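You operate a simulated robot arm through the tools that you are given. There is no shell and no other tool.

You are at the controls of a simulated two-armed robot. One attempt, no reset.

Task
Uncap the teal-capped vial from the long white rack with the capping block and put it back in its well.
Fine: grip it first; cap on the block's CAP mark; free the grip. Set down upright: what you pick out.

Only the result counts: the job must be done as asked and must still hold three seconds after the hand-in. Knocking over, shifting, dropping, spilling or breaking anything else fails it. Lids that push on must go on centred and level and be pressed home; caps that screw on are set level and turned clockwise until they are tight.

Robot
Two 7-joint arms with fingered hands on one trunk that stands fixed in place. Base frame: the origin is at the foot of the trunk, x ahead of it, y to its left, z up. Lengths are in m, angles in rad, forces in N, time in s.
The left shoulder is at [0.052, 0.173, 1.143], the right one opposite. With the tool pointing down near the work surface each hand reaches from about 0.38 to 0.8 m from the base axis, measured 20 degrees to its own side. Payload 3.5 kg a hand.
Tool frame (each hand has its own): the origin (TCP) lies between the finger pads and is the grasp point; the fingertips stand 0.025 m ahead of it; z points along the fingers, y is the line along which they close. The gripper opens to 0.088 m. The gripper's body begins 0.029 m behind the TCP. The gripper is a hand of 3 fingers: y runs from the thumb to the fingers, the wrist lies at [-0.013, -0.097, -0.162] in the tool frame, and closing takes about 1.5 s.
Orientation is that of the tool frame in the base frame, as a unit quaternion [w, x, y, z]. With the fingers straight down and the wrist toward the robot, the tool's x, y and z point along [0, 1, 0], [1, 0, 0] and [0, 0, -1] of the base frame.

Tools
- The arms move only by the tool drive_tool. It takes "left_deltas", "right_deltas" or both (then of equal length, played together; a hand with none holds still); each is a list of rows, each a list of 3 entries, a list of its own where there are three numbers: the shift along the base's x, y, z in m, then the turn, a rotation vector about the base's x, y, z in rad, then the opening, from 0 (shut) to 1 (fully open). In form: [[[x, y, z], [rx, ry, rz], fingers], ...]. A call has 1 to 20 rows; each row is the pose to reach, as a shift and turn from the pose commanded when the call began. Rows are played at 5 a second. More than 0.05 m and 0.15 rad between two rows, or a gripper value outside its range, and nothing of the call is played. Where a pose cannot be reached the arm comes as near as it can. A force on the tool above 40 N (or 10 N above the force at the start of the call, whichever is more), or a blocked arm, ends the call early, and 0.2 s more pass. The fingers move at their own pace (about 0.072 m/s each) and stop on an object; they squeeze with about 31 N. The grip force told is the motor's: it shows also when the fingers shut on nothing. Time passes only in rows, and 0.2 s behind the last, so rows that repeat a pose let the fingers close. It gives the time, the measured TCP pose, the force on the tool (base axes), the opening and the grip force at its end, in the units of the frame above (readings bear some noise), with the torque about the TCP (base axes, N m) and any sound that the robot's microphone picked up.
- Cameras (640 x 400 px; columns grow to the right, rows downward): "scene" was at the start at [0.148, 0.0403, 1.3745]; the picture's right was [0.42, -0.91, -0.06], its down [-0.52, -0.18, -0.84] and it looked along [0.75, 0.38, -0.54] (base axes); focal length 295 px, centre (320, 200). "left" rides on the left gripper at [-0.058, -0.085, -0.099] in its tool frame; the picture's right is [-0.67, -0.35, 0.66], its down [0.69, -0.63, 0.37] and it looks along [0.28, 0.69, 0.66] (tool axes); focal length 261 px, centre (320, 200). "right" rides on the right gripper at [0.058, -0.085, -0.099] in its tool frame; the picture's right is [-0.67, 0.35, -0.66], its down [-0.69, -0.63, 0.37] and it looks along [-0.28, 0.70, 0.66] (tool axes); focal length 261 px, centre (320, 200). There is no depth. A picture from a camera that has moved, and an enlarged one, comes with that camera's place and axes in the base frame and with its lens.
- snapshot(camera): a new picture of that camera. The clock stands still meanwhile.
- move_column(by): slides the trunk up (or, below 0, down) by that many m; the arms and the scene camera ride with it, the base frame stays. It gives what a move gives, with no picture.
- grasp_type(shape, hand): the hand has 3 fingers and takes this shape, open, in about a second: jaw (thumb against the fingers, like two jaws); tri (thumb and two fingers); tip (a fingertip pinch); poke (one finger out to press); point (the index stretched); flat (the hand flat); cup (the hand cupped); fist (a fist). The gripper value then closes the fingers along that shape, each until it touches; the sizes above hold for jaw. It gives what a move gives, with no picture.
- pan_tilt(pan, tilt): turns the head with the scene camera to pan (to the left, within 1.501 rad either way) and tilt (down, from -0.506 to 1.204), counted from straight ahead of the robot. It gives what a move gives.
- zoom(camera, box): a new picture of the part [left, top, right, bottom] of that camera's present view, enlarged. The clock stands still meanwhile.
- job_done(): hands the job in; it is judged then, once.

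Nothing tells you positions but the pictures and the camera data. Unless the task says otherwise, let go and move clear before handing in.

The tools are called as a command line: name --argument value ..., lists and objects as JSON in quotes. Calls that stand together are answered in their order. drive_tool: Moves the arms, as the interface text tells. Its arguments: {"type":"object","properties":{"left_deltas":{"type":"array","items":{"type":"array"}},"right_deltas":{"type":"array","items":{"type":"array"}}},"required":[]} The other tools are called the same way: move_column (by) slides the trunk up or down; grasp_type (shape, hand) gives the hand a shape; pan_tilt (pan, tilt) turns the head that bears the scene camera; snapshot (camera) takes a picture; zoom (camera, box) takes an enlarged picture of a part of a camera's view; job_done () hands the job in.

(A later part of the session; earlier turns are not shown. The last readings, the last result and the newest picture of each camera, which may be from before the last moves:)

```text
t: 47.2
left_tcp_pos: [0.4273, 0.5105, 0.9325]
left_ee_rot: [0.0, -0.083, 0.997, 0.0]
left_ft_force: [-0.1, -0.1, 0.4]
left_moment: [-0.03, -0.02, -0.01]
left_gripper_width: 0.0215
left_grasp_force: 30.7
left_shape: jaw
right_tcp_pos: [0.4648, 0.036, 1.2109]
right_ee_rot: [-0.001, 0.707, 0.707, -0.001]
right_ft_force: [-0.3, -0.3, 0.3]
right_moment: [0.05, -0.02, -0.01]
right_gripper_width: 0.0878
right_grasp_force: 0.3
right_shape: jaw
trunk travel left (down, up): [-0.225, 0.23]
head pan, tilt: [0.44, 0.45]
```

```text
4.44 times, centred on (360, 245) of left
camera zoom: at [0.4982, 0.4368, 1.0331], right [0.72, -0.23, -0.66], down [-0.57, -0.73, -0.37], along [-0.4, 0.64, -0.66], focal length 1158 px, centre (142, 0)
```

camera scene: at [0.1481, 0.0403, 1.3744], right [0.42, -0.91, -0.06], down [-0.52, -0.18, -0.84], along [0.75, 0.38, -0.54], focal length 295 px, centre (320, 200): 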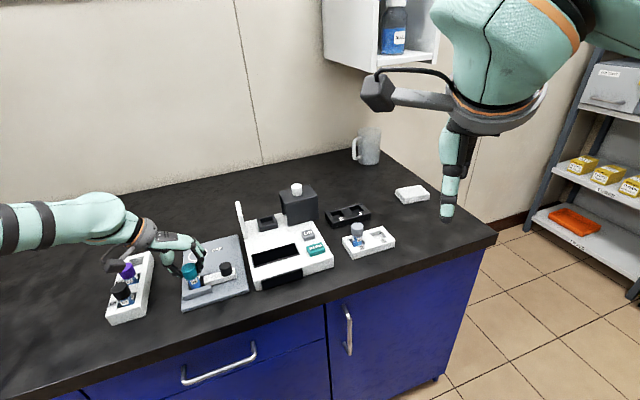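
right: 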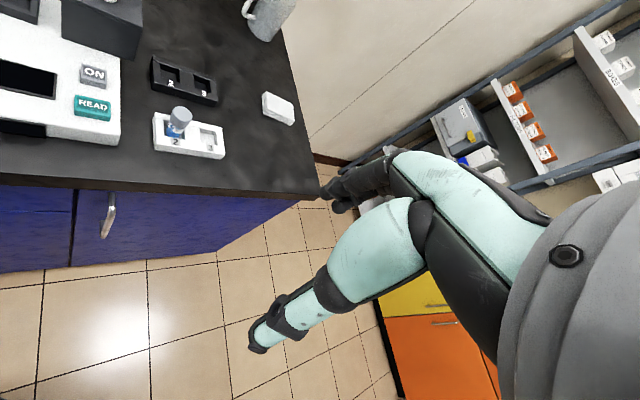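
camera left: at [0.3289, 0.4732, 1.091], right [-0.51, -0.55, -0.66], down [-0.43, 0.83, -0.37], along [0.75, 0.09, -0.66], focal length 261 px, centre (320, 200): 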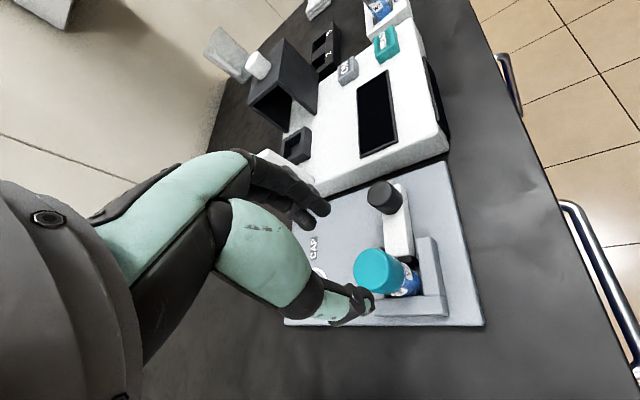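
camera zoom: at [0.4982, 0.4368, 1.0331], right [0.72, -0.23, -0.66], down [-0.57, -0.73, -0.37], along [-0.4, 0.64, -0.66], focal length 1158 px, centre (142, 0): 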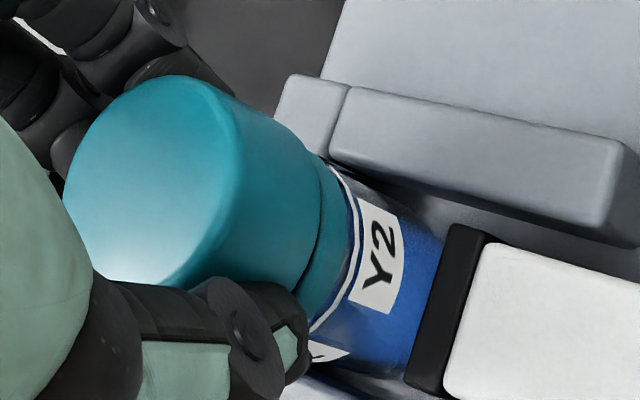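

The gap between cap and its lower band has opened slightly: it is unscrewing with the vial held still. I release, rewind the hand, and take another grip for stroke two.

drive_tool --left_deltas '[[[0, 0, 0], [0, 0, 0], 0.2], [[0, 0, 0], [0, 0, 0], 0.4], [[0, 0, 0], [0, 0, 0], 0.6], [[0, 0, 0], [0, 0, 0], 0.6], [[0, 0, 0], [0, 0, -0.15], 0.6], [[0, 0, 0], [0, 0, -0.3], 0.6], [[0, 0, 0], [0, 0, -0.45], 0.6], [[0, 0, 0], [0, 0, -0.6], 0.6], [[0, 0, 0], [0, 0, -0.75], 0.6], [[0, 0, 0], [0, 0, -0.9], 0.6], [[0, 0, 0], [0, 0, -1.05], 0.6], [[0, 0, 0], [0, 0, -1.2], 0.6], [[0, 0, 0], [0, 0, -1.35], 0.6], [[0, 0, 0], [0, 0, -1.5], 0.6], [[0, 0, 0], [0, 0, -1.65], 0.6], [[0, 0, 0], [0, 0, -1.8], 0.6], [[0, 0, 0], [0, 0, -1.95], 0.6], [[0, 0, 0], [0, 0, -2.1], 0.6], [[0, 0, 0], [0, 0, -2.25], 0.6], [[0, 0, 0], [0, 0, -2.3], 0.6]]'

zoom --camera "scene" --box '[160, 240, 240, 300]'

zoom --camera "left" --box '[230, 160, 430, 310]'

```text
t: 51.4
left_tcp_pos: [0.4243, 0.5106, 0.9327]
left_ee_rot: [0.001, 0.877, 0.481, 0.001]
left_ft_force: [0.6, -0.3, 0.6]
left_moment: [0.02, -0.01, 0.02]
left_gripper_width: 0.0523
left_grasp_force: 0.1
left_shape: jaw
right_tcp_pos: [0.4651, 0.0338, 1.2108]
right_ee_rot: [-0.001, 0.707, 0.707, 0.0]
right_ft_force: [0.3, -0.1, -0.8]
right_moment: [0.0, -0.01, 0.01]
right_gripper_width: 0.0878
right_grasp_force: 0.1
right_shape: jaw
trunk travel left (down, up): [-0.225, 0.23]
head pan, tilt: [0.44, 0.45]
heard: snap
```

```text
6.67 times, centred on (200, 270) of scene
camera zoom: at [0.148, 0.0404, 1.3745], right [0.42, -0.91, -0.06], down [-0.52, -0.19, -0.84], along [0.75, 0.38, -0.54], focal length 1968 px, centre (1120, -267)
```

zoom: 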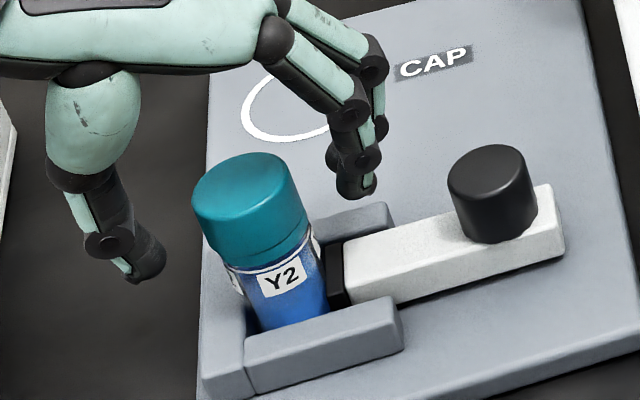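

```text
2.67 times, centred on (330, 235) of left
camera zoom: at [0.3233, 0.5079, 1.0331], right [-0.65, -0.38, -0.66], down [-0.16, 0.92, -0.37], along [0.74, -0.13, -0.66], focal length 695 px, centre (293, 107)
```

zoom: 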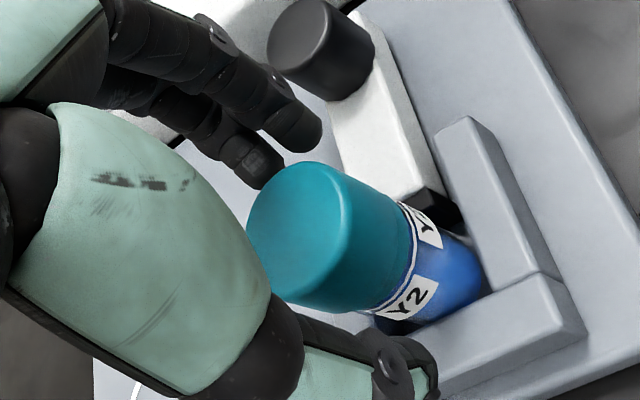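

A second "snap" came as I let go, and the cap's groove is closed again: this is a push-on snap cap that re-seated when released. So I grip again, and this time lift it straight off with a slight turn, without letting go.

drive_tool --left_deltas '[[[0, 0, -0.001], [0, 0, 0], 0.6], [[0, 0, -0.001], [0, 0, 0], 0.4], [[0, 0, -0.001], [0, 0, 0], 0.25], [[0, 0, -0.001], [0, 0, 0], 0.1], [[0, 0, -0.001], [0, 0, 0], 0.0], [[0, 0, -0.001], [0, 0, 0], 0.0], [[0, 0, -0.001], [0, 0, 0], 0.0], [[0, 0, -0.001], [0, 0, 0], 0.0]]'

zoom --camera "scene" --box '[160, 240, 240, 300]'

```text
t: 53.2
left_tcp_pos: [0.4256, 0.5089, 0.9311]
left_ee_rot: [-0.001, 0.876, 0.482, 0.001]
left_ft_force: [-0.4, -0.5, 1.1]
left_moment: [-0.02, 0.01, 0.0]
left_gripper_width: 0.0216
left_grasp_force: 30.6
left_shape: jaw
right_tcp_pos: [0.4654, 0.0345, 1.2106]
right_ee_rot: [-0.001, 0.707, 0.707, -0.001]
right_ft_force: [-0.1, 0.0, 0.7]
right_moment: [-0.02, -0.03, 0.03]
right_gripper_width: 0.0876
right_grasp_force: 0.1
right_shape: jaw
trunk travel left (down, up): [-0.225, 0.23]
head pan, tilt: [0.44, 0.45]
heard: snap
```

```text
6.67 times, centred on (200, 270) of scene
camera zoom: at [0.148, 0.0402, 1.3745], right [0.42, -0.91, -0.06], down [-0.52, -0.18, -0.84], along [0.75, 0.38, -0.54], focal length 1968 px, centre (1120, -267)
```

zoom: 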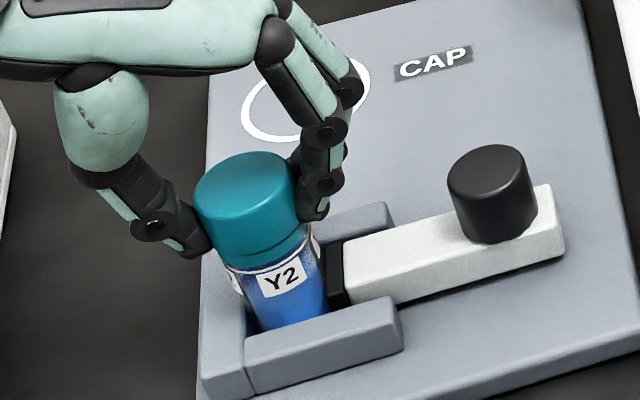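

Snap on gripping again, so the cap is loose in the fingers. I lift a few millimetres gently and check force and that the vial stays down.

drive_tool --left_deltas '[[[0, 0, 0.001], [0, 0, 0], 0.0], [[0, 0, 0.002], [0, 0, 0], 0.0], [[0, 0, 0.003], [0, 0, 0], 0.0], [[0, 0, 0.004], [0, 0, 0], 0.0], [[0, 0, 0.005], [0, 0, 0], 0.0]]'

zoom --camera "scene" --box '[160, 240, 240, 300]'

zoom --camera "left" --box '[300, 200, 420, 290]'

```text
t: 54.4
left_tcp_pos: [0.4256, 0.5096, 0.9375]
left_ee_rot: [0.0, 0.877, 0.481, 0.0]
left_ft_force: [-0.2, -0.5, -0.1]
left_moment: [0.01, -0.01, 0.03]
left_gripper_width: 0.0213
left_grasp_force: 30.4
left_shape: jaw
right_tcp_pos: [0.4652, 0.0354, 1.2098]
right_ee_rot: [-0.001, 0.707, 0.708, 0.0]
right_ft_force: [0.3, 0.4, 0.0]
right_moment: [0.0, -0.01, 0.01]
right_gripper_width: 0.0879
right_grasp_force: 0.1
right_shape: jaw
trunk travel left (down, up): [-0.225, 0.23]
head pan, tilt: [0.44, 0.45]
```

```text
6.67 times, centred on (200, 270) of scene
camera zoom: at [0.148, 0.0403, 1.3745], right [0.42, -0.91, -0.06], down [-0.52, -0.18, -0.84], along [0.75, 0.38, -0.54], focal length 1968 px, centre (1120, -267)
```

zoom: 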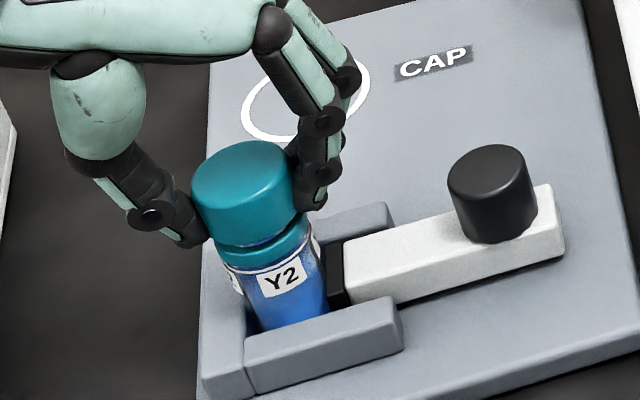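

```text
4.44 times, centred on (360, 245) of left
camera zoom: at [0.3239, 0.5076, 1.0369], right [-0.65, -0.38, -0.66], down [-0.16, 0.92, -0.37], along [0.74, -0.13, -0.66], focal length 1158 px, centre (142, 0)
```

zoom: 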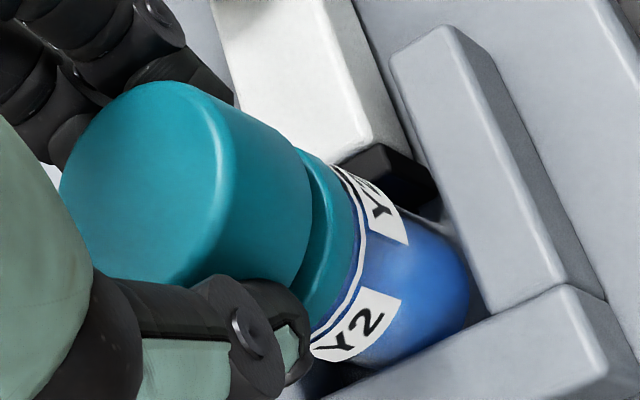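

The cap came off freely with a teal collar staying on the vial, and the vial remains clamped. I lift it clear, turn to the natural yaw, and hover over the CAP ring.

drive_tool --left_deltas '[[[0, 0, 0.01], [0, 0, 0], 0.0], [[0, 0, 0.025], [0, 0, 0], 0.0], [[0, 0, 0.045], [0, 0, 0], 0.0], [[0, 0, 0.069], [0, 0, 0], 0.0], [[0.0095, 0.0092, 0.069], [0, 0, 0.149], 0.0], [[0.019, 0.0183, 0.069], [0, 0, 0.299], 0.0], [[0.0284, 0.0275, 0.069], [0, 0, 0.448], 0.0], [[0.038, 0.0366, 0.069], [0, 0, 0.597], 0.0], [[0.0474, 0.0458, 0.069], [0, 0, 0.747], 0.0], [[0.0569, 0.0549, 0.069], [0, 0, 0.896], 0.0], [[0.0664, 0.064, 0.069], [0, 0, 1.045], 0.0], [[0.0758, 0.0732, 0.069], [0, 0, 1.195], 0.0], [[0.0853, 0.0823, 0.069], [0, 0, 1.344], 0.0], [[0.0853, 0.0823, 0.069], [0, 0, 1.344], 0.0], [[0.0853, 0.0823, 0.069], [0, 0, 1.344], 0.0]]'

snapshot --camera "left"

zoom --camera "left" --box '[340, 210, 500, 330]'

zoom --camera "scene" --box '[150, 200, 260, 300]'

```text
t: 57.6
left_tcp_pos: [0.5112, 0.5911, 1.0063]
left_ee_rot: [0.001, 0.385, 0.923, 0.0]
left_ft_force: [0.4, -0.3, 0.1]
left_moment: [0.02, 0.0, 0.03]
left_gripper_width: 0.021
left_grasp_force: 31.5
left_shape: jaw
right_tcp_pos: [0.4644, 0.0341, 1.2103]
right_ee_rot: [0.0, 0.707, 0.707, -0.001]
right_ft_force: [0.7, -0.6, 0.4]
right_moment: [0.01, 0.0, -0.01]
right_gripper_width: 0.0875
right_grasp_force: 0.1
right_shape: jaw
trunk travel left (down, up): [-0.225, 0.23]
head pan, tilt: [0.44, 0.45]
```

```text
taken
camera left: at [0.4923, 0.4916, 1.1067], right [0.22, -0.72, -0.66], down [-0.93, 0.05, -0.37], along [0.29, 0.69, -0.66], focal length 261 px, centre (320, 200)
```

left: 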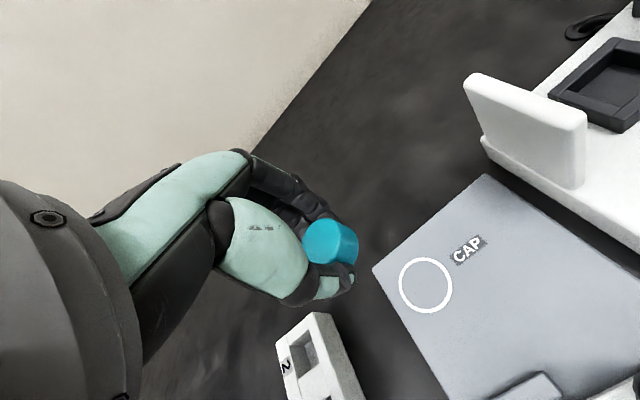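

```text
3.33 times, centred on (420, 270) of left
camera zoom: at [0.4923, 0.4916, 1.1067], right [0.22, -0.72, -0.66], down [-0.93, 0.05, -0.37], along [0.29, 0.69, -0.66], focal length 869 px, centre (-13, -33)
```

zoom: 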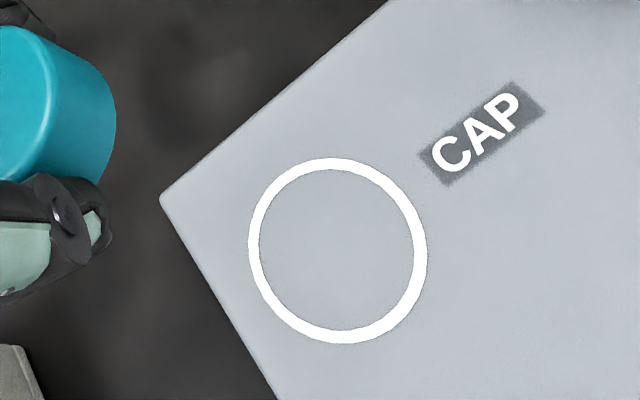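

```text
4.00 times, centred on (205, 250) of scene
camera zoom: at [0.1481, 0.0403, 1.3745], right [0.42, -0.91, -0.06], down [-0.52, -0.18, -0.84], along [0.75, 0.38, -0.54], focal length 1181 px, centre (780, 0)
```

zoom: 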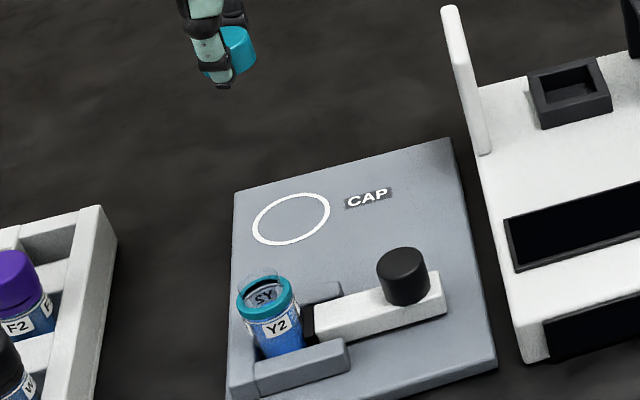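

The vial is open and standing in the clamp; the cap is in hand. I take a second view of the ring at −60° yaw to cancel the camera bias.

drive_tool --left_deltas '[[[0, 0, 0], [0, 0, -0.15], 0.0], [[0, 0, 0], [0, 0, -0.3], 0.0], [[0, 0, 0], [0, 0, -0.45], 0.0], [[0, 0, 0], [0, 0, -0.6], 0.0], [[0, 0, 0], [0, 0, -0.75], 0.0], [[0, 0, 0], [0, 0, -0.9], 0.0], [[0, 0, 0], [0, 0, -1.05], 0.0], [[0, 0, 0], [0, 0, -1.05], 0.0], [[0, 0, 0], [0, 0, -1.05], 0.0]]'

snapshot --camera "left"

zoom --camera "left" --box '[340, 210, 500, 330]'

```text
t: 59.6
left_tcp_pos: [0.5116, 0.5921, 1.0059]
left_ee_rot: [0.0, 0.796, 0.605, 0.0]
left_ft_force: [-0.1, 0.0, -0.3]
left_moment: [0.03, -0.02, 0.03]
left_gripper_width: 0.0209
left_grasp_force: 31.2
left_shape: jaw
right_tcp_pos: [0.465, 0.0352, 1.2105]
right_ee_rot: [-0.001, 0.707, 0.707, 0.0]
right_ft_force: [0.6, -0.5, 0.0]
right_moment: [0.0, 0.02, 0.02]
right_gripper_width: 0.0873
right_grasp_force: 0.1
right_shape: jaw
trunk travel left (down, up): [-0.225, 0.23]
head pan, tilt: [0.44, 0.45]
```

```text
taken
camera left: at [0.4151, 0.5598, 1.1058], right [-0.52, -0.55, -0.66], down [-0.42, 0.83, -0.37], along [0.75, 0.09, -0.66], focal length 261 px, centre (320, 200)
```

left: 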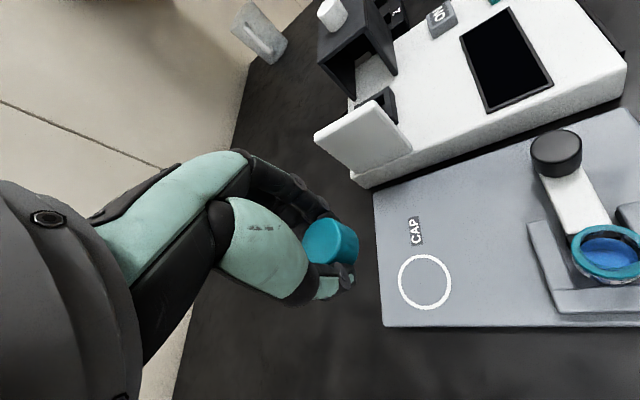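

```text
3.33 times, centred on (420, 270) of left
camera zoom: at [0.4151, 0.5598, 1.1058], right [-0.52, -0.55, -0.66], down [-0.42, 0.83, -0.37], along [0.75, 0.09, -0.66], focal length 869 px, centre (-13, -33)
```

zoom: 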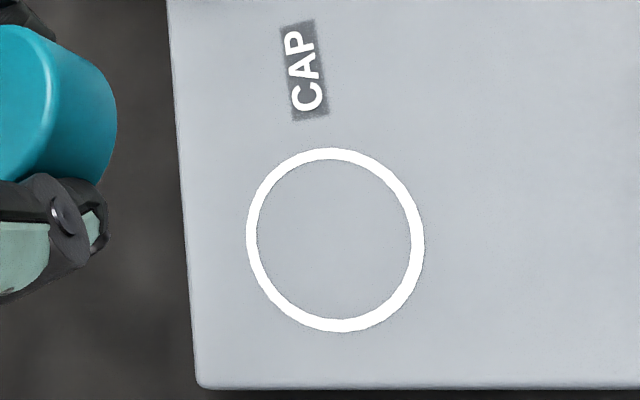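

The ring centre resolves to (0.512, 0.590). I shift onto it and lower the cap to a few centimetres above the plate for a check.

drive_tool --left_deltas '[[[-0.0007, -0.003, -0.02], [0, 0, 0], 0.0], [[-0.0007, -0.003, -0.04], [0, 0, 0], 0.0], [[-0.0007, -0.003, -0.06], [0, 0, 0], 0.0], [[-0.0007, -0.003, -0.08], [0, 0, 0], 0.0], [[-0.0007, -0.003, -0.095], [0, 0, 0], 0.0], [[-0.0007, -0.003, -0.102], [0, 0, 0], 0.0], [[-0.0007, -0.003, -0.102], [0, 0, 0], 0.0]]'

snapshot --camera "left"

zoom --camera "scene" --box '[150, 200, 260, 300]'

```text
t: 61.2
left_tcp_pos: [0.5116, 0.5901, 0.9023]
left_ee_rot: [0.0, 0.796, 0.605, 0.0]
left_ft_force: [0.3, 0.0, 0.3]
left_moment: [0.03, -0.01, -0.01]
left_gripper_width: 0.0208
left_grasp_force: 31.1
left_shape: jaw
right_tcp_pos: [0.4648, 0.0362, 1.2108]
right_ee_rot: [0.001, 0.707, 0.707, -0.001]
right_ft_force: [0.3, 0.0, -0.5]
right_moment: [-0.01, 0.02, -0.01]
right_gripper_width: 0.0876
right_grasp_force: 0.1
right_shape: jaw
trunk travel left (down, up): [-0.225, 0.23]
head pan, tilt: [0.44, 0.45]
```

```text
taken
camera left: at [0.4145, 0.5575, 1.0037], right [-0.52, -0.55, -0.66], down [-0.42, 0.83, -0.37], along [0.75, 0.09, -0.66], focal length 261 px, centre (320, 200)
```

left: 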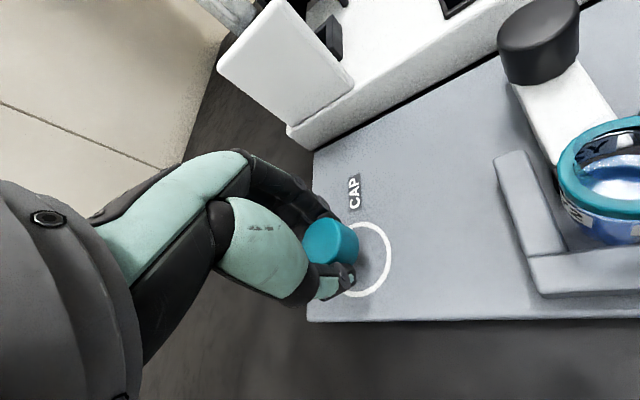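

```text
4.00 times, centred on (205, 250) of scene
camera zoom: at [0.148, 0.0403, 1.3745], right [0.42, -0.91, -0.06], down [-0.52, -0.18, -0.84], along [0.75, 0.38, -0.54], focal length 1181 px, centre (780, 0)
```

zoom: 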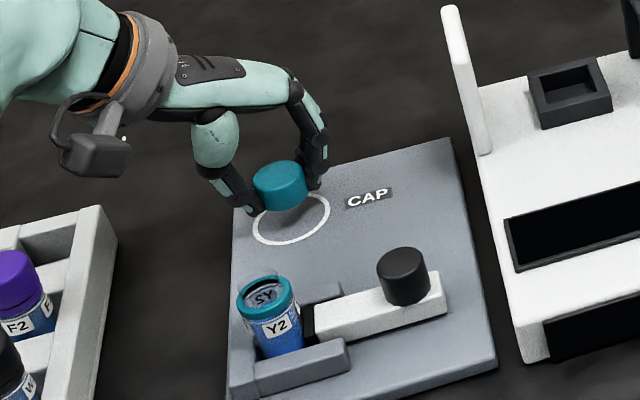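

The cap is lined up over the ring. I lower in small steps, watching for contact.

drive_tool --left_deltas '[[[0, 0, -0.003], [0, 0, 0], 0.0], [[0, 0, -0.006], [0, 0, 0], 0.0], [[0, 0, -0.009], [0, 0, 0], 0.0], [[0, 0, -0.011], [0, 0, 0], 0.0], [[0, 0, -0.013], [0, 0, 0], 0.0], [[0, 0, -0.013], [0, 0, 0], 0.0]]'

zoom --camera "scene" --box '[180, 225, 260, 275]'

zoom --camera "left" --box '[280, 180, 420, 300]'

```text
t: 62.6
left_tcp_pos: [0.5107, 0.5904, 0.8896]
left_ee_rot: [-0.001, 0.796, 0.605, 0.0]
left_ft_force: [0.3, -0.2, -0.5]
left_moment: [0.02, -0.01, 0.0]
left_gripper_width: 0.0211
left_grasp_force: 31.1
left_shape: jaw
right_tcp_pos: [0.465, 0.0333, 1.2093]
right_ee_rot: [-0.001, 0.707, 0.707, -0.001]
right_ft_force: [0.8, 0.5, 0.5]
right_moment: [-0.02, 0.03, -0.03]
right_gripper_width: 0.0877
right_grasp_force: 0.1
right_shape: jaw
trunk travel left (down, up): [-0.225, 0.23]
head pan, tilt: [0.44, 0.45]
```

```text
8.00 times, centred on (220, 250) of scene
camera zoom: at [0.1481, 0.0403, 1.3744], right [0.42, -0.91, -0.06], down [-0.52, -0.18, -0.84], along [0.75, 0.38, -0.54], focal length 2362 px, centre (1120, -200)
```

zoom: 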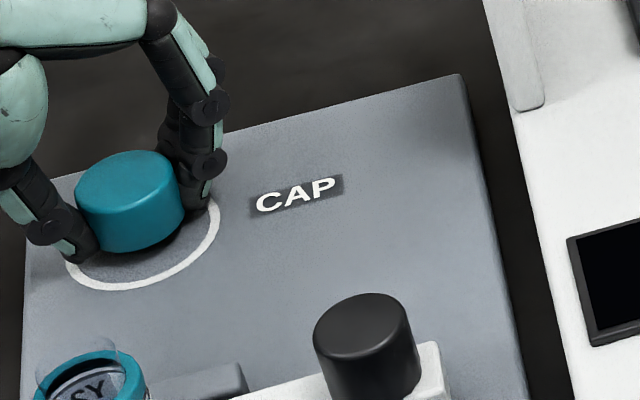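

```text
3.33 times, centred on (350, 240) of left
camera zoom: at [0.4139, 0.558, 0.9913], right [-0.52, -0.55, -0.66], down [-0.42, 0.83, -0.37], along [0.75, 0.09, -0.66], focal length 869 px, centre (220, 67)
```

zoom: 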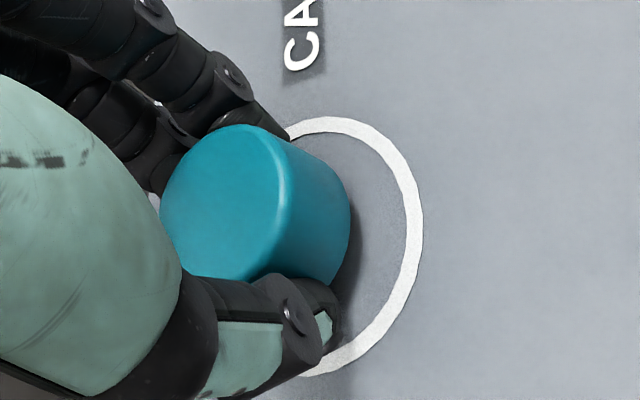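

No contact yet; continuing in 1 mm steps.

drive_tool --left_deltas '[[[0, 0, -0.001], [0, 0, 0], 0.0], [[0, 0, -0.002], [0, 0, 0], 0.0], [[0, 0, -0.003], [0, 0, 0], 0.0], [[0, 0, -0.004], [0, 0, 0], 0.0]]'

```text
t: 63.6
left_tcp_pos: [0.5099, 0.5888, 0.8881]
left_ee_rot: [0.0, 0.796, 0.605, 0.0]
left_ft_force: [-1.4, 0.4, 3.0]
left_moment: [-0.01, 0.02, 0.0]
left_gripper_width: 0.0212
left_grasp_force: 31.2
left_shape: jaw
right_tcp_pos: [0.4638, 0.0356, 1.2103]
right_ee_rot: [0.0, 0.707, 0.707, 0.0]
right_ft_force: [0.0, -1.0, 0.0]
right_moment: [0.01, -0.02, 0.03]
right_gripper_width: 0.0879
right_grasp_force: 0.0
right_shape: jaw
trunk travel left (down, up): [-0.225, 0.23]
head pan, tilt: [0.44, 0.45]
```

Light contact (3 N) at TCP z≈0.887. I look to see how close the cap's rim is to the plate.

zoom --camera "scene" --box '[180, 230, 220, 260]'

zoom --camera "left" --box '[280, 180, 420, 300]'

```text
13.33 times, centred on (200, 245) of scene
camera zoom: at [0.1474, 0.04, 1.3746], right [0.42, -0.91, -0.06], down [-0.52, -0.18, -0.84], along [0.75, 0.38, -0.54], focal length 3937 px, centre (1920, -400)
```

zoom: 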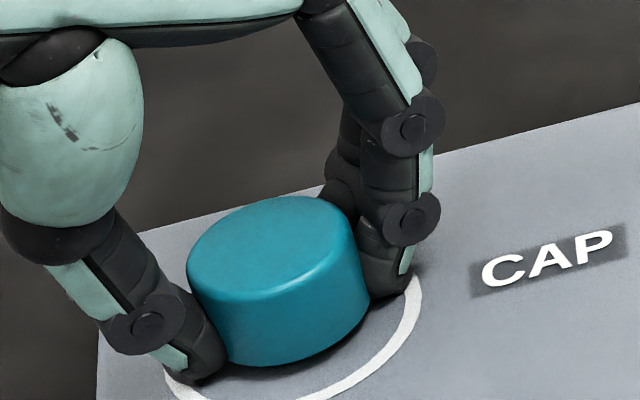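

```text
3.33 times, centred on (350, 240) of left
camera zoom: at [0.4139, 0.5572, 0.9883], right [-0.51, -0.55, -0.66], down [-0.42, 0.83, -0.37], along [0.75, 0.09, -0.66], focal length 869 px, centre (220, 67)
```

zoom: 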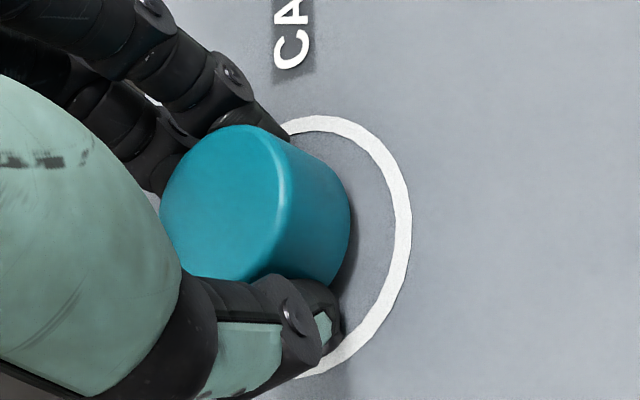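

The cap rim is within a couple of millimetres of the plate, centred in the ring. I ease up 1 mm to take the fingertips off the plate and open the hand.

drive_tool --left_deltas '[[[0, 0, 0.001], [0, 0, 0], 0.0], [[0, 0, 0.001], [0, 0, 0], 0.25], [[0, 0, 0.001], [0, 0, 0], 0.35], [[0, 0, 0.001], [0, 0, 0], 0.45], [[0, 0, 0.001], [0, 0, 0], 0.55], [[0, 0, 0.001], [0, 0, 0], 0.65], [[0, 0, 0.001], [0, 0, 0], 0.65], [[0, 0, 0.001], [0, 0, 0], 0.65]]'

zoom --camera "scene" --box '[170, 225, 250, 285]'

zoom --camera "left" --box '[280, 180, 420, 300]'

```text
t: 65.4
left_tcp_pos: [0.5112, 0.5897, 0.8869]
left_ee_rot: [-0.001, 0.796, 0.605, 0.0]
left_ft_force: [0.7, -0.4, 0.1]
left_moment: [0.0, -0.02, -0.06]
left_gripper_width: 0.0569
left_grasp_force: 0.0
left_shape: jaw
right_tcp_pos: [0.4652, 0.0352, 1.2096]
right_ee_rot: [0.0, 0.708, 0.707, -0.001]
right_ft_force: [0.7, 0.2, 0.3]
right_moment: [-0.02, 0.02, 0.01]
right_gripper_width: 0.0875
right_grasp_force: 0.0
right_shape: jaw
trunk travel left (down, up): [-0.225, 0.23]
head pan, tilt: [0.44, 0.45]
```

```text
6.67 times, centred on (210, 255) of scene
camera zoom: at [0.1481, 0.0403, 1.3744], right [0.42, -0.91, -0.06], down [-0.52, -0.18, -0.84], along [0.75, 0.38, -0.54], focal length 1968 px, centre (1053, -167)
```

zoom: 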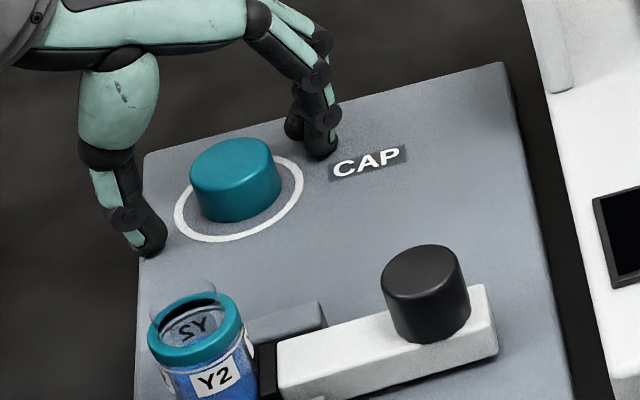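

```text
3.33 times, centred on (350, 240) of left
camera zoom: at [0.4142, 0.5572, 0.9888], right [-0.52, -0.55, -0.66], down [-0.42, 0.83, -0.37], along [0.75, 0.09, -0.66], focal length 869 px, centre (220, 67)
```

zoom: 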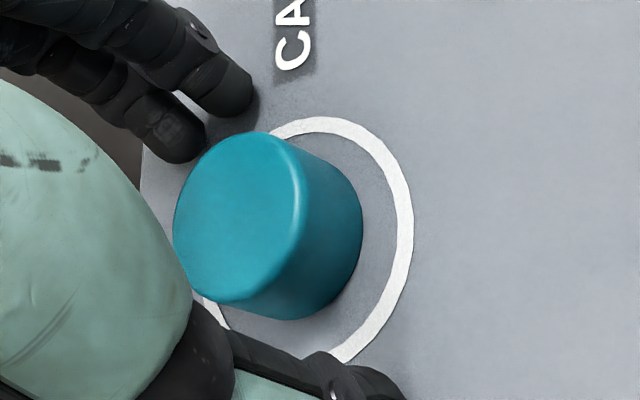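

The cap rests centred inside the ring. I rise, turn back to the 45° yaw, and go over the slider knob (now near (0.478, 0.461)) to free the clamp.

drive_tool --left_deltas '[[[0, 0, 0.02], [0, 0, 0], 0.65], [[0, 0, 0.045], [0, 0, 0], 0.65], [[0, 0, 0.07], [0, 0, 0], 0.65], [[0, 0, 0.098], [0, 0, 0], 0.65], [[0, 0, 0.098], [0, 0, 0.15], 0.6], [[0, 0, 0.098], [0, 0, 0.3], 0.6], [[0, 0, 0.098], [0, 0, 0.45], 0.6], [[0, 0, 0.098], [0, 0, 0.6], 0.6], [[0, 0, 0.098], [0, 0, 0.75], 0.6], [[0, 0, 0.098], [0, 0, 0.9], 0.6], [[0, 0, 0.098], [0, 0, 1.05], 0.6], [[-0.008, -0.04, 0.098], [0, 0, 1.05], 0.6], [[-0.018, -0.08, 0.098], [0, 0, 1.05], 0.6], [[-0.026, -0.11, 0.098], [0, 0, 1.05], 0.6], [[-0.034, -0.129, 0.098], [0, 0, 1.05], 0.6], [[-0.034, -0.129, 0.098], [0, 0, 1.05], 0.6]]'

snapshot --camera "left"

zoom --camera "left" --box '[310, 220, 450, 320]'

zoom --camera "scene" --box '[150, 200, 260, 300]'

```text
t: 68.8
left_tcp_pos: [0.4778, 0.4601, 0.9857]
left_ee_rot: [0.0, 0.386, 0.922, 0.001]
left_ft_force: [0.3, -0.4, -1.0]
left_moment: [-0.01, -0.01, -0.04]
left_gripper_width: 0.0533
left_grasp_force: 0.2
left_shape: jaw
right_tcp_pos: [0.4649, 0.0354, 1.2098]
right_ee_rot: [-0.001, 0.707, 0.707, -0.001]
right_ft_force: [-0.3, 0.6, 0.3]
right_moment: [0.01, 0.0, 0.01]
right_gripper_width: 0.0875
right_grasp_force: 0.0
right_shape: jaw
trunk travel left (down, up): [-0.225, 0.23]
head pan, tilt: [0.44, 0.45]
```

```text
taken
camera left: at [0.4583, 0.3597, 1.0869], right [0.22, -0.72, -0.66], down [-0.93, 0.05, -0.37], along [0.29, 0.69, -0.66], focal length 261 px, centre (320, 200)
```

left: 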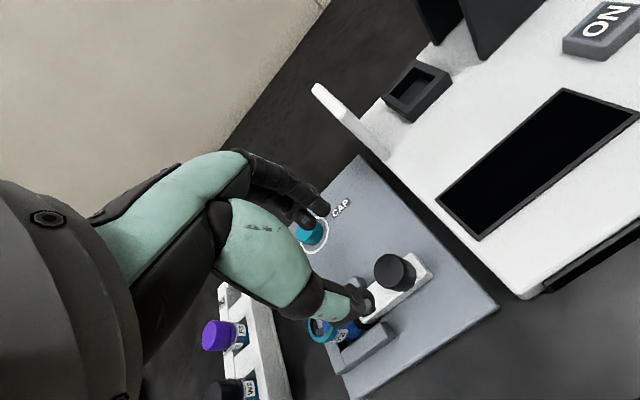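

```text
4.00 times, centred on (380, 270) of left
camera zoom: at [0.4583, 0.3597, 1.0869], right [0.22, -0.72, -0.66], down [-0.93, 0.05, -0.37], along [0.29, 0.69, -0.66], focal length 1043 px, centre (80, -80)
```

zoom: 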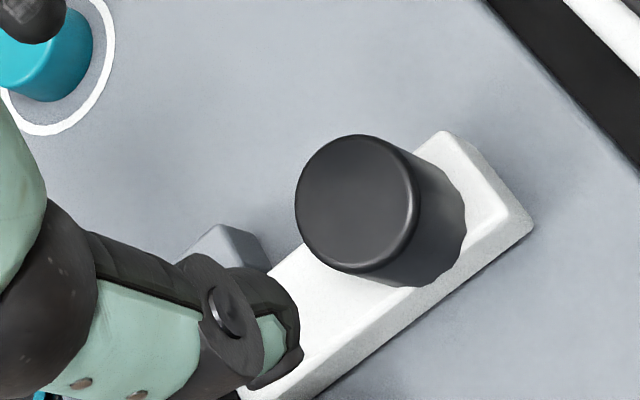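

```text
4.00 times, centred on (205, 250) of scene
camera zoom: at [0.1481, 0.0405, 1.3744], right [0.42, -0.91, -0.06], down [-0.52, -0.19, -0.84], along [0.75, 0.38, -0.54], focal length 1181 px, centre (780, 0)
```

zoom: 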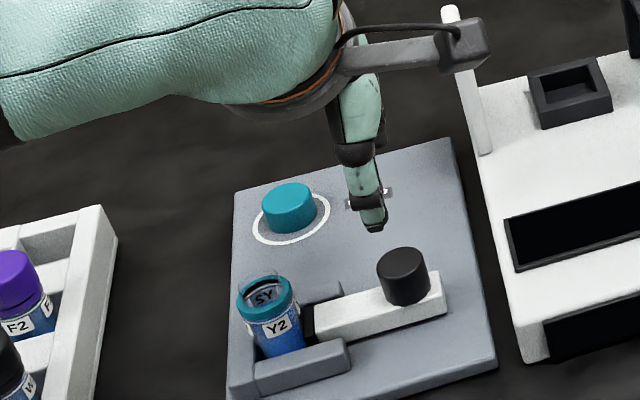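

The knob sits right under the TCP at (0.4785, 0.4605). I lower, grip it, and then pull it outward.

drive_tool --left_deltas '[[[0.0005, 0, -0.018], [0, 0, 0], 0.6], [[0.0005, 0, -0.036], [0, 0, 0], 0.6], [[0.0005, 0, -0.054], [0, 0, 0], 0.6], [[0.0005, 0, -0.07], [0, 0, 0], 0.6], [[0.0005, 0, -0.07], [0, 0, 0], 0.45], [[0.0005, 0, -0.07], [0, 0, 0], 0.3], [[0.0005, 0, -0.07], [0, 0, 0], 0.15], [[0.0005, 0, -0.07], [0, 0, 0], 0.0], [[0.0005, 0, -0.07], [0, 0, 0], 0.0], [[0.0005, 0, -0.07], [0, 0, 0], 0.0], [[0.0005, 0, -0.07], [0, 0, 0], 0.0]]'

zoom --camera "scene" --box '[150, 220, 250, 300]'

```text
t: 71.2
left_tcp_pos: [0.4786, 0.459, 0.9145]
left_ee_rot: [0.0, 0.385, 0.923, 0.0]
left_ft_force: [-1.8, -1.9, -3.1]
left_moment: [-0.06, 0.03, 0.08]
left_gripper_width: 0.0186
left_grasp_force: 31.5
left_shape: jaw
right_tcp_pos: [0.4647, 0.0354, 1.2089]
right_ee_rot: [0.0, 0.707, 0.707, -0.001]
right_ft_force: [-0.7, -0.1, -0.4]
right_moment: [0.01, -0.01, -0.01]
right_gripper_width: 0.0879
right_grasp_force: 0.1
right_shape: jaw
trunk travel left (down, up): [-0.225, 0.23]
head pan, tilt: [0.44, 0.45]
```

```text
5.00 times, centred on (200, 260) of scene
camera zoom: at [0.1482, 0.0402, 1.3744], right [0.42, -0.91, -0.06], down [-0.52, -0.18, -0.84], along [0.75, 0.38, -0.54], focal length 1476 px, centre (920, -100)
```

zoom: 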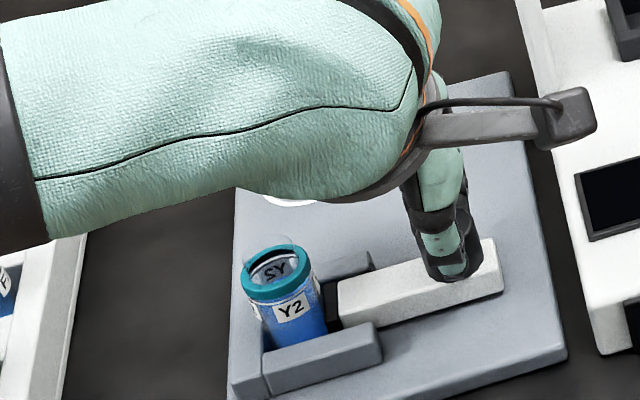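

The knob is gripped. I slide it outward (+x, −y) by about 12 mm to open the clamp.

drive_tool --left_deltas '[[[0.0008, -0.0008, 0], [0, 0, 0], 0.0], [[0.0016, -0.0016, 0], [0, 0, 0], 0.0], [[0.0026, -0.0026, 0], [0, 0, 0], 0.0], [[0.0036, -0.0036, 0], [0, 0, 0], 0.0], [[0.0046, -0.0046, 0], [0, 0, 0], 0.0], [[0.0056, -0.0056, 0], [0, 0, 0], 0.0], [[0.0066, -0.0066, 0], [0, 0, 0], 0.0], [[0.0076, -0.0076, 0], [0, 0, 0], 0.0], [[0.0085, -0.0085, 0], [0, 0, 0], 0.0], [[0.0085, -0.0085, 0], [0, 0, 0], 0.0]]'

zoom --camera "scene" --box '[150, 220, 250, 300]'

```text
t: 73.4
left_tcp_pos: [0.4857, 0.4524, 0.914]
left_ee_rot: [-0.001, 0.386, 0.922, -0.002]
left_ft_force: [-3.0, -5.5, -11.7]
left_moment: [-0.13, 0.06, 0.01]
left_gripper_width: 0.0181
left_grasp_force: 30.9
left_shape: jaw
right_tcp_pos: [0.465, 0.0348, 1.2106]
right_ee_rot: [0.0, 0.707, 0.707, 0.0]
right_ft_force: [-0.2, 0.2, 0.6]
right_moment: [0.0, -0.01, -0.02]
right_gripper_width: 0.0877
right_grasp_force: 0.1
right_shape: jaw
trunk travel left (down, up): [-0.225, 0.23]
head pan, tilt: [0.44, 0.45]
```

```text
5.00 times, centred on (200, 260) of scene
camera zoom: at [0.1489, 0.0404, 1.3743], right [0.42, -0.91, -0.06], down [-0.52, -0.19, -0.84], along [0.75, 0.38, -0.55], focal length 1476 px, centre (920, -100)
```

zoom: 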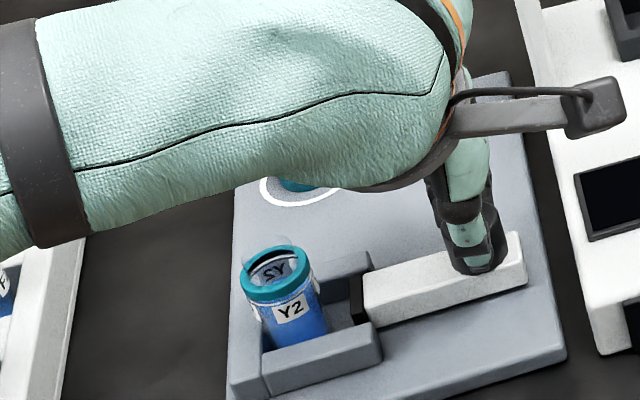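

The pad is well clear and the open vial stands free. I pull the last millimetre or so to the original open position, release the knob and rise.

drive_tool --left_deltas '[[[0.0006, -0.0006, 0], [0, 0, 0], 0.0], [[0.0011, -0.0011, 0], [0, 0, 0], 0.0], [[0.0011, -0.0011, 0], [0, 0, 0], 0.2], [[0.0011, -0.0011, 0], [0, 0, 0], 0.4], [[0.0011, -0.0011, 0], [0, 0, 0], 0.6], [[0.0011, -0.0011, 0], [0, 0, 0], 0.6], [[0.0011, -0.0011, 0.02], [0, 0, 0], 0.6], [[0.0011, -0.0011, 0.045], [0, 0, 0], 0.6], [[0.0011, -0.0011, 0.07], [0, 0, 0], 0.6], [[0.0011, -0.0011, 0.085], [0, 0, 0], 0.6], [[0.0011, -0.0011, 0.085], [0, 0, 0], 0.6]]'

zoom --camera "scene" --box '[150, 220, 250, 300]'

zoom --camera "scene" --box '[180, 255, 220, 290]'

snapshot --camera "left"

```text
t: 75.8
left_tcp_pos: [0.4887, 0.4516, 0.9998]
left_ee_rot: [0.0, 0.386, 0.923, -0.001]
left_ft_force: [-0.4, 0.1, -0.4]
left_moment: [0.02, 0.02, -0.02]
left_gripper_width: 0.0524
left_grasp_force: 0.0
left_shape: jaw
right_tcp_pos: [0.4657, 0.0348, 1.2088]
right_ee_rot: [-0.001, 0.707, 0.707, -0.001]
right_ft_force: [0.3, -1.1, 0.4]
right_moment: [-0.02, -0.01, -0.01]
right_gripper_width: 0.0878
right_grasp_force: 0.0
right_shape: jaw
trunk travel left (down, up): [-0.225, 0.23]
head pan, tilt: [0.44, 0.45]
```

```text
5.00 times, centred on (200, 260) of scene
camera zoom: at [0.1482, 0.0404, 1.3744], right [0.42, -0.91, -0.06], down [-0.52, -0.19, -0.84], along [0.75, 0.38, -0.54], focal length 1476 px, centre (920, -100)
```

zoom: 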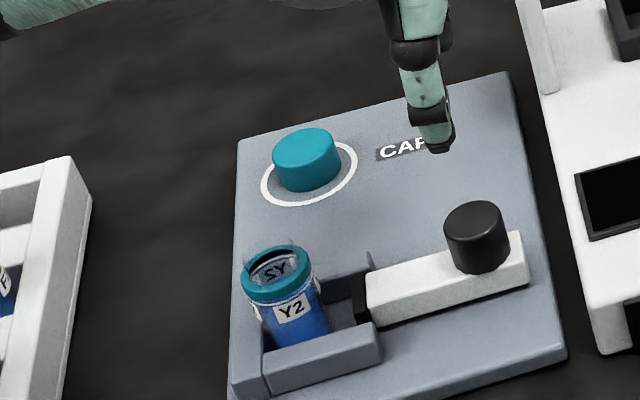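

```text
11.43 times, centred on (200, 272) of scene
camera zoom: at [0.1482, 0.0404, 1.3744], right [0.42, -0.91, -0.06], down [-0.52, -0.19, -0.84], along [0.75, 0.38, -0.54], focal length 3374 px, centre (1691, -629)
```

zoom: 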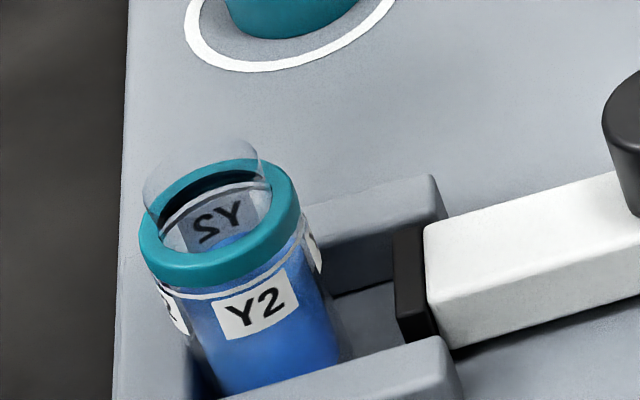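

```text
taken
camera left: at [0.4691, 0.3514, 1.1001], right [0.22, -0.72, -0.66], down [-0.93, 0.05, -0.37], along [0.29, 0.69, -0.66], focal length 261 px, centre (320, 200)
```

left: 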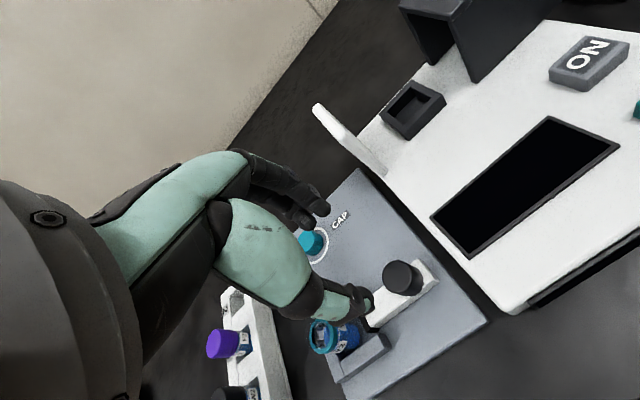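

The clamp is open and the vial stands free and open in the pocket. I hover above it at the 45° yaw to verify its axis before gripping its collar.

drive_tool --left_deltas '[[[-0.0155, 0.0147, 0], [0, 0, 0], 0.6], [[-0.031, 0.0293, 0], [0, 0, 0], 0.6], [[-0.0463, 0.044, 0], [0, 0, 0], 0.6], [[-0.0617, 0.0586, 0], [0, 0, 0], 0.6], [[-0.0617, 0.0586, -0.01], [0, 0, 0], 0.6], [[-0.0617, 0.0586, -0.01], [0, 0, 0], 0.6]]'

zoom --camera "left" --box '[300, 200, 460, 320]'

snapshot --camera "scene"

```text
t: 77.2
left_tcp_pos: [0.4256, 0.5093, 0.9903]
left_ee_rot: [0.0, 0.385, 0.923, 0.0]
left_ft_force: [0.5, -0.3, -0.1]
left_moment: [-0.01, 0.02, -0.01]
left_gripper_width: 0.0525
left_grasp_force: 0.1
left_shape: jaw
right_tcp_pos: [0.4649, 0.0351, 1.2096]
right_ee_rot: [-0.002, 0.706, 0.708, -0.001]
right_ft_force: [0.0, 0.2, 0.0]
right_moment: [0.0, 0.01, -0.02]
right_gripper_width: 0.0875
right_grasp_force: 0.0
right_shape: jaw
trunk travel left (down, up): [-0.225, 0.23]
head pan, tilt: [0.44, 0.45]
```

```text
3.33 times, centred on (380, 260) of left
camera zoom: at [0.4072, 0.4093, 1.0906], right [0.22, -0.72, -0.66], down [-0.93, 0.05, -0.37], along [0.29, 0.69, -0.66], focal length 869 px, centre (120, 0)
```

zoom: 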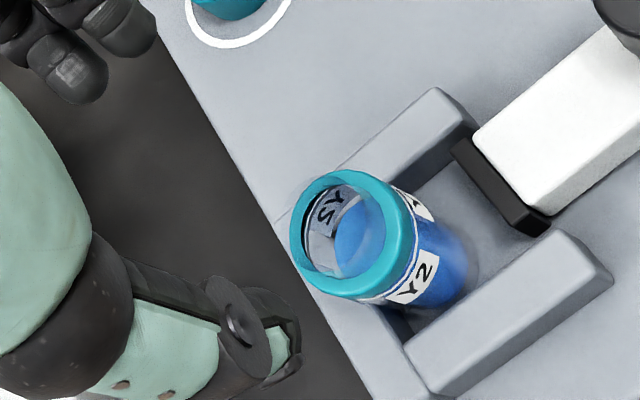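

```text
taken
camera scene: at [0.148, 0.0402, 1.3745], right [0.42, -0.91, -0.06], down [-0.52, -0.18, -0.84], along [0.75, 0.38, -0.54], focal length 295 px, centre (320, 200)
```

scene: 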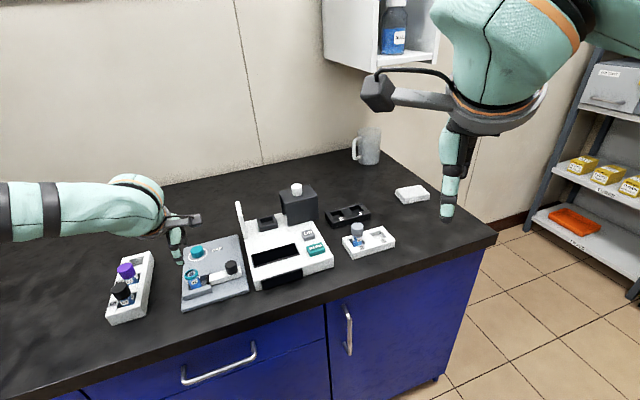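

The vial axis is at about (0.428, 0.511), under the TCP. I lower to TCP z≈0.919 so the fingers span the collar and upper body, and check before closing.

drive_tool --left_deltas '[[[0.0007, 0.0005, -0.018], [0, 0, 0], 0.6], [[0.0007, 0.0005, -0.036], [0, 0, 0], 0.6], [[0.0007, 0.0005, -0.054], [0, 0, 0], 0.6], [[0.0007, 0.0005, -0.065], [0, 0, 0], 0.6], [[0.0007, 0.0005, -0.0715], [0, 0, 0], 0.6], [[0.0007, 0.0005, -0.0715], [0, 0, 0], 0.6]]'

zoom --camera "left" --box '[260, 170, 460, 310]'

zoom --camera "scene" --box '[150, 235, 230, 295]'

```text
t: 78.6
left_tcp_pos: [0.427, 0.5086, 0.9178]
left_ee_rot: [0.0, 0.386, 0.923, 0.0]
left_ft_force: [0.0, 0.9, 0.0]
left_moment: [0.0, 0.0, 0.0]
left_gripper_width: 0.0522
left_grasp_force: 0.0
left_shape: jaw
right_tcp_pos: [0.4643, 0.0346, 1.2108]
right_ee_rot: [-0.001, 0.707, 0.707, 0.0]
right_ft_force: [0.5, -0.1, -0.2]
right_moment: [-0.02, -0.02, 0.01]
right_gripper_width: 0.0878
right_grasp_force: 0.1
right_shape: jaw
trunk travel left (down, up): [-0.225, 0.23]
head pan, tilt: [0.44, 0.45]
```

```text
2.86 times, centred on (360, 240) of left
camera zoom: at [0.4078, 0.409, 1.0185], right [0.22, -0.72, -0.66], down [-0.93, 0.05, -0.37], along [0.29, 0.69, -0.66], focal length 745 px, centre (206, 86)
```

zoom: 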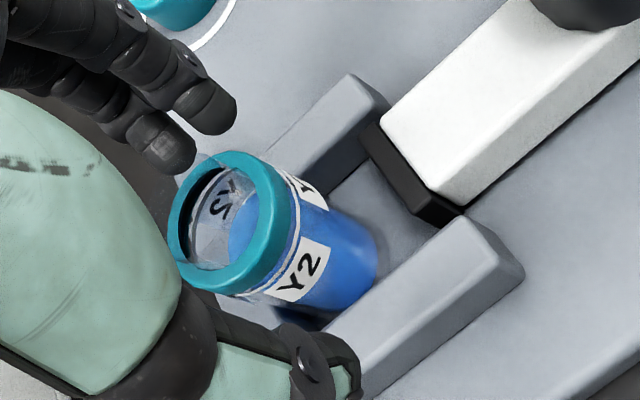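

```text
6.67 times, centred on (190, 265) of scene
camera zoom: at [0.148, 0.0403, 1.3745], right [0.42, -0.91, -0.06], down [-0.52, -0.18, -0.84], along [0.75, 0.38, -0.54], focal length 1968 px, centre (1187, -233)
```

zoom: 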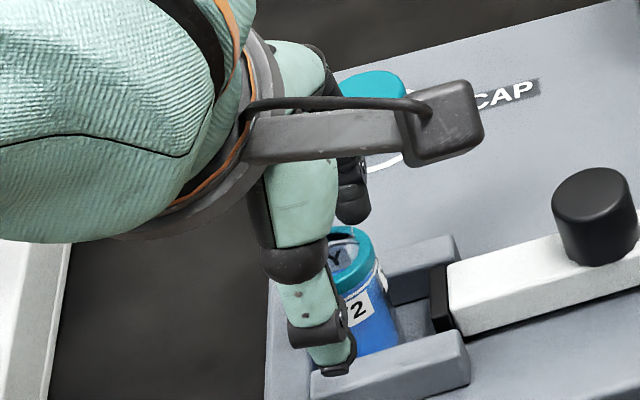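

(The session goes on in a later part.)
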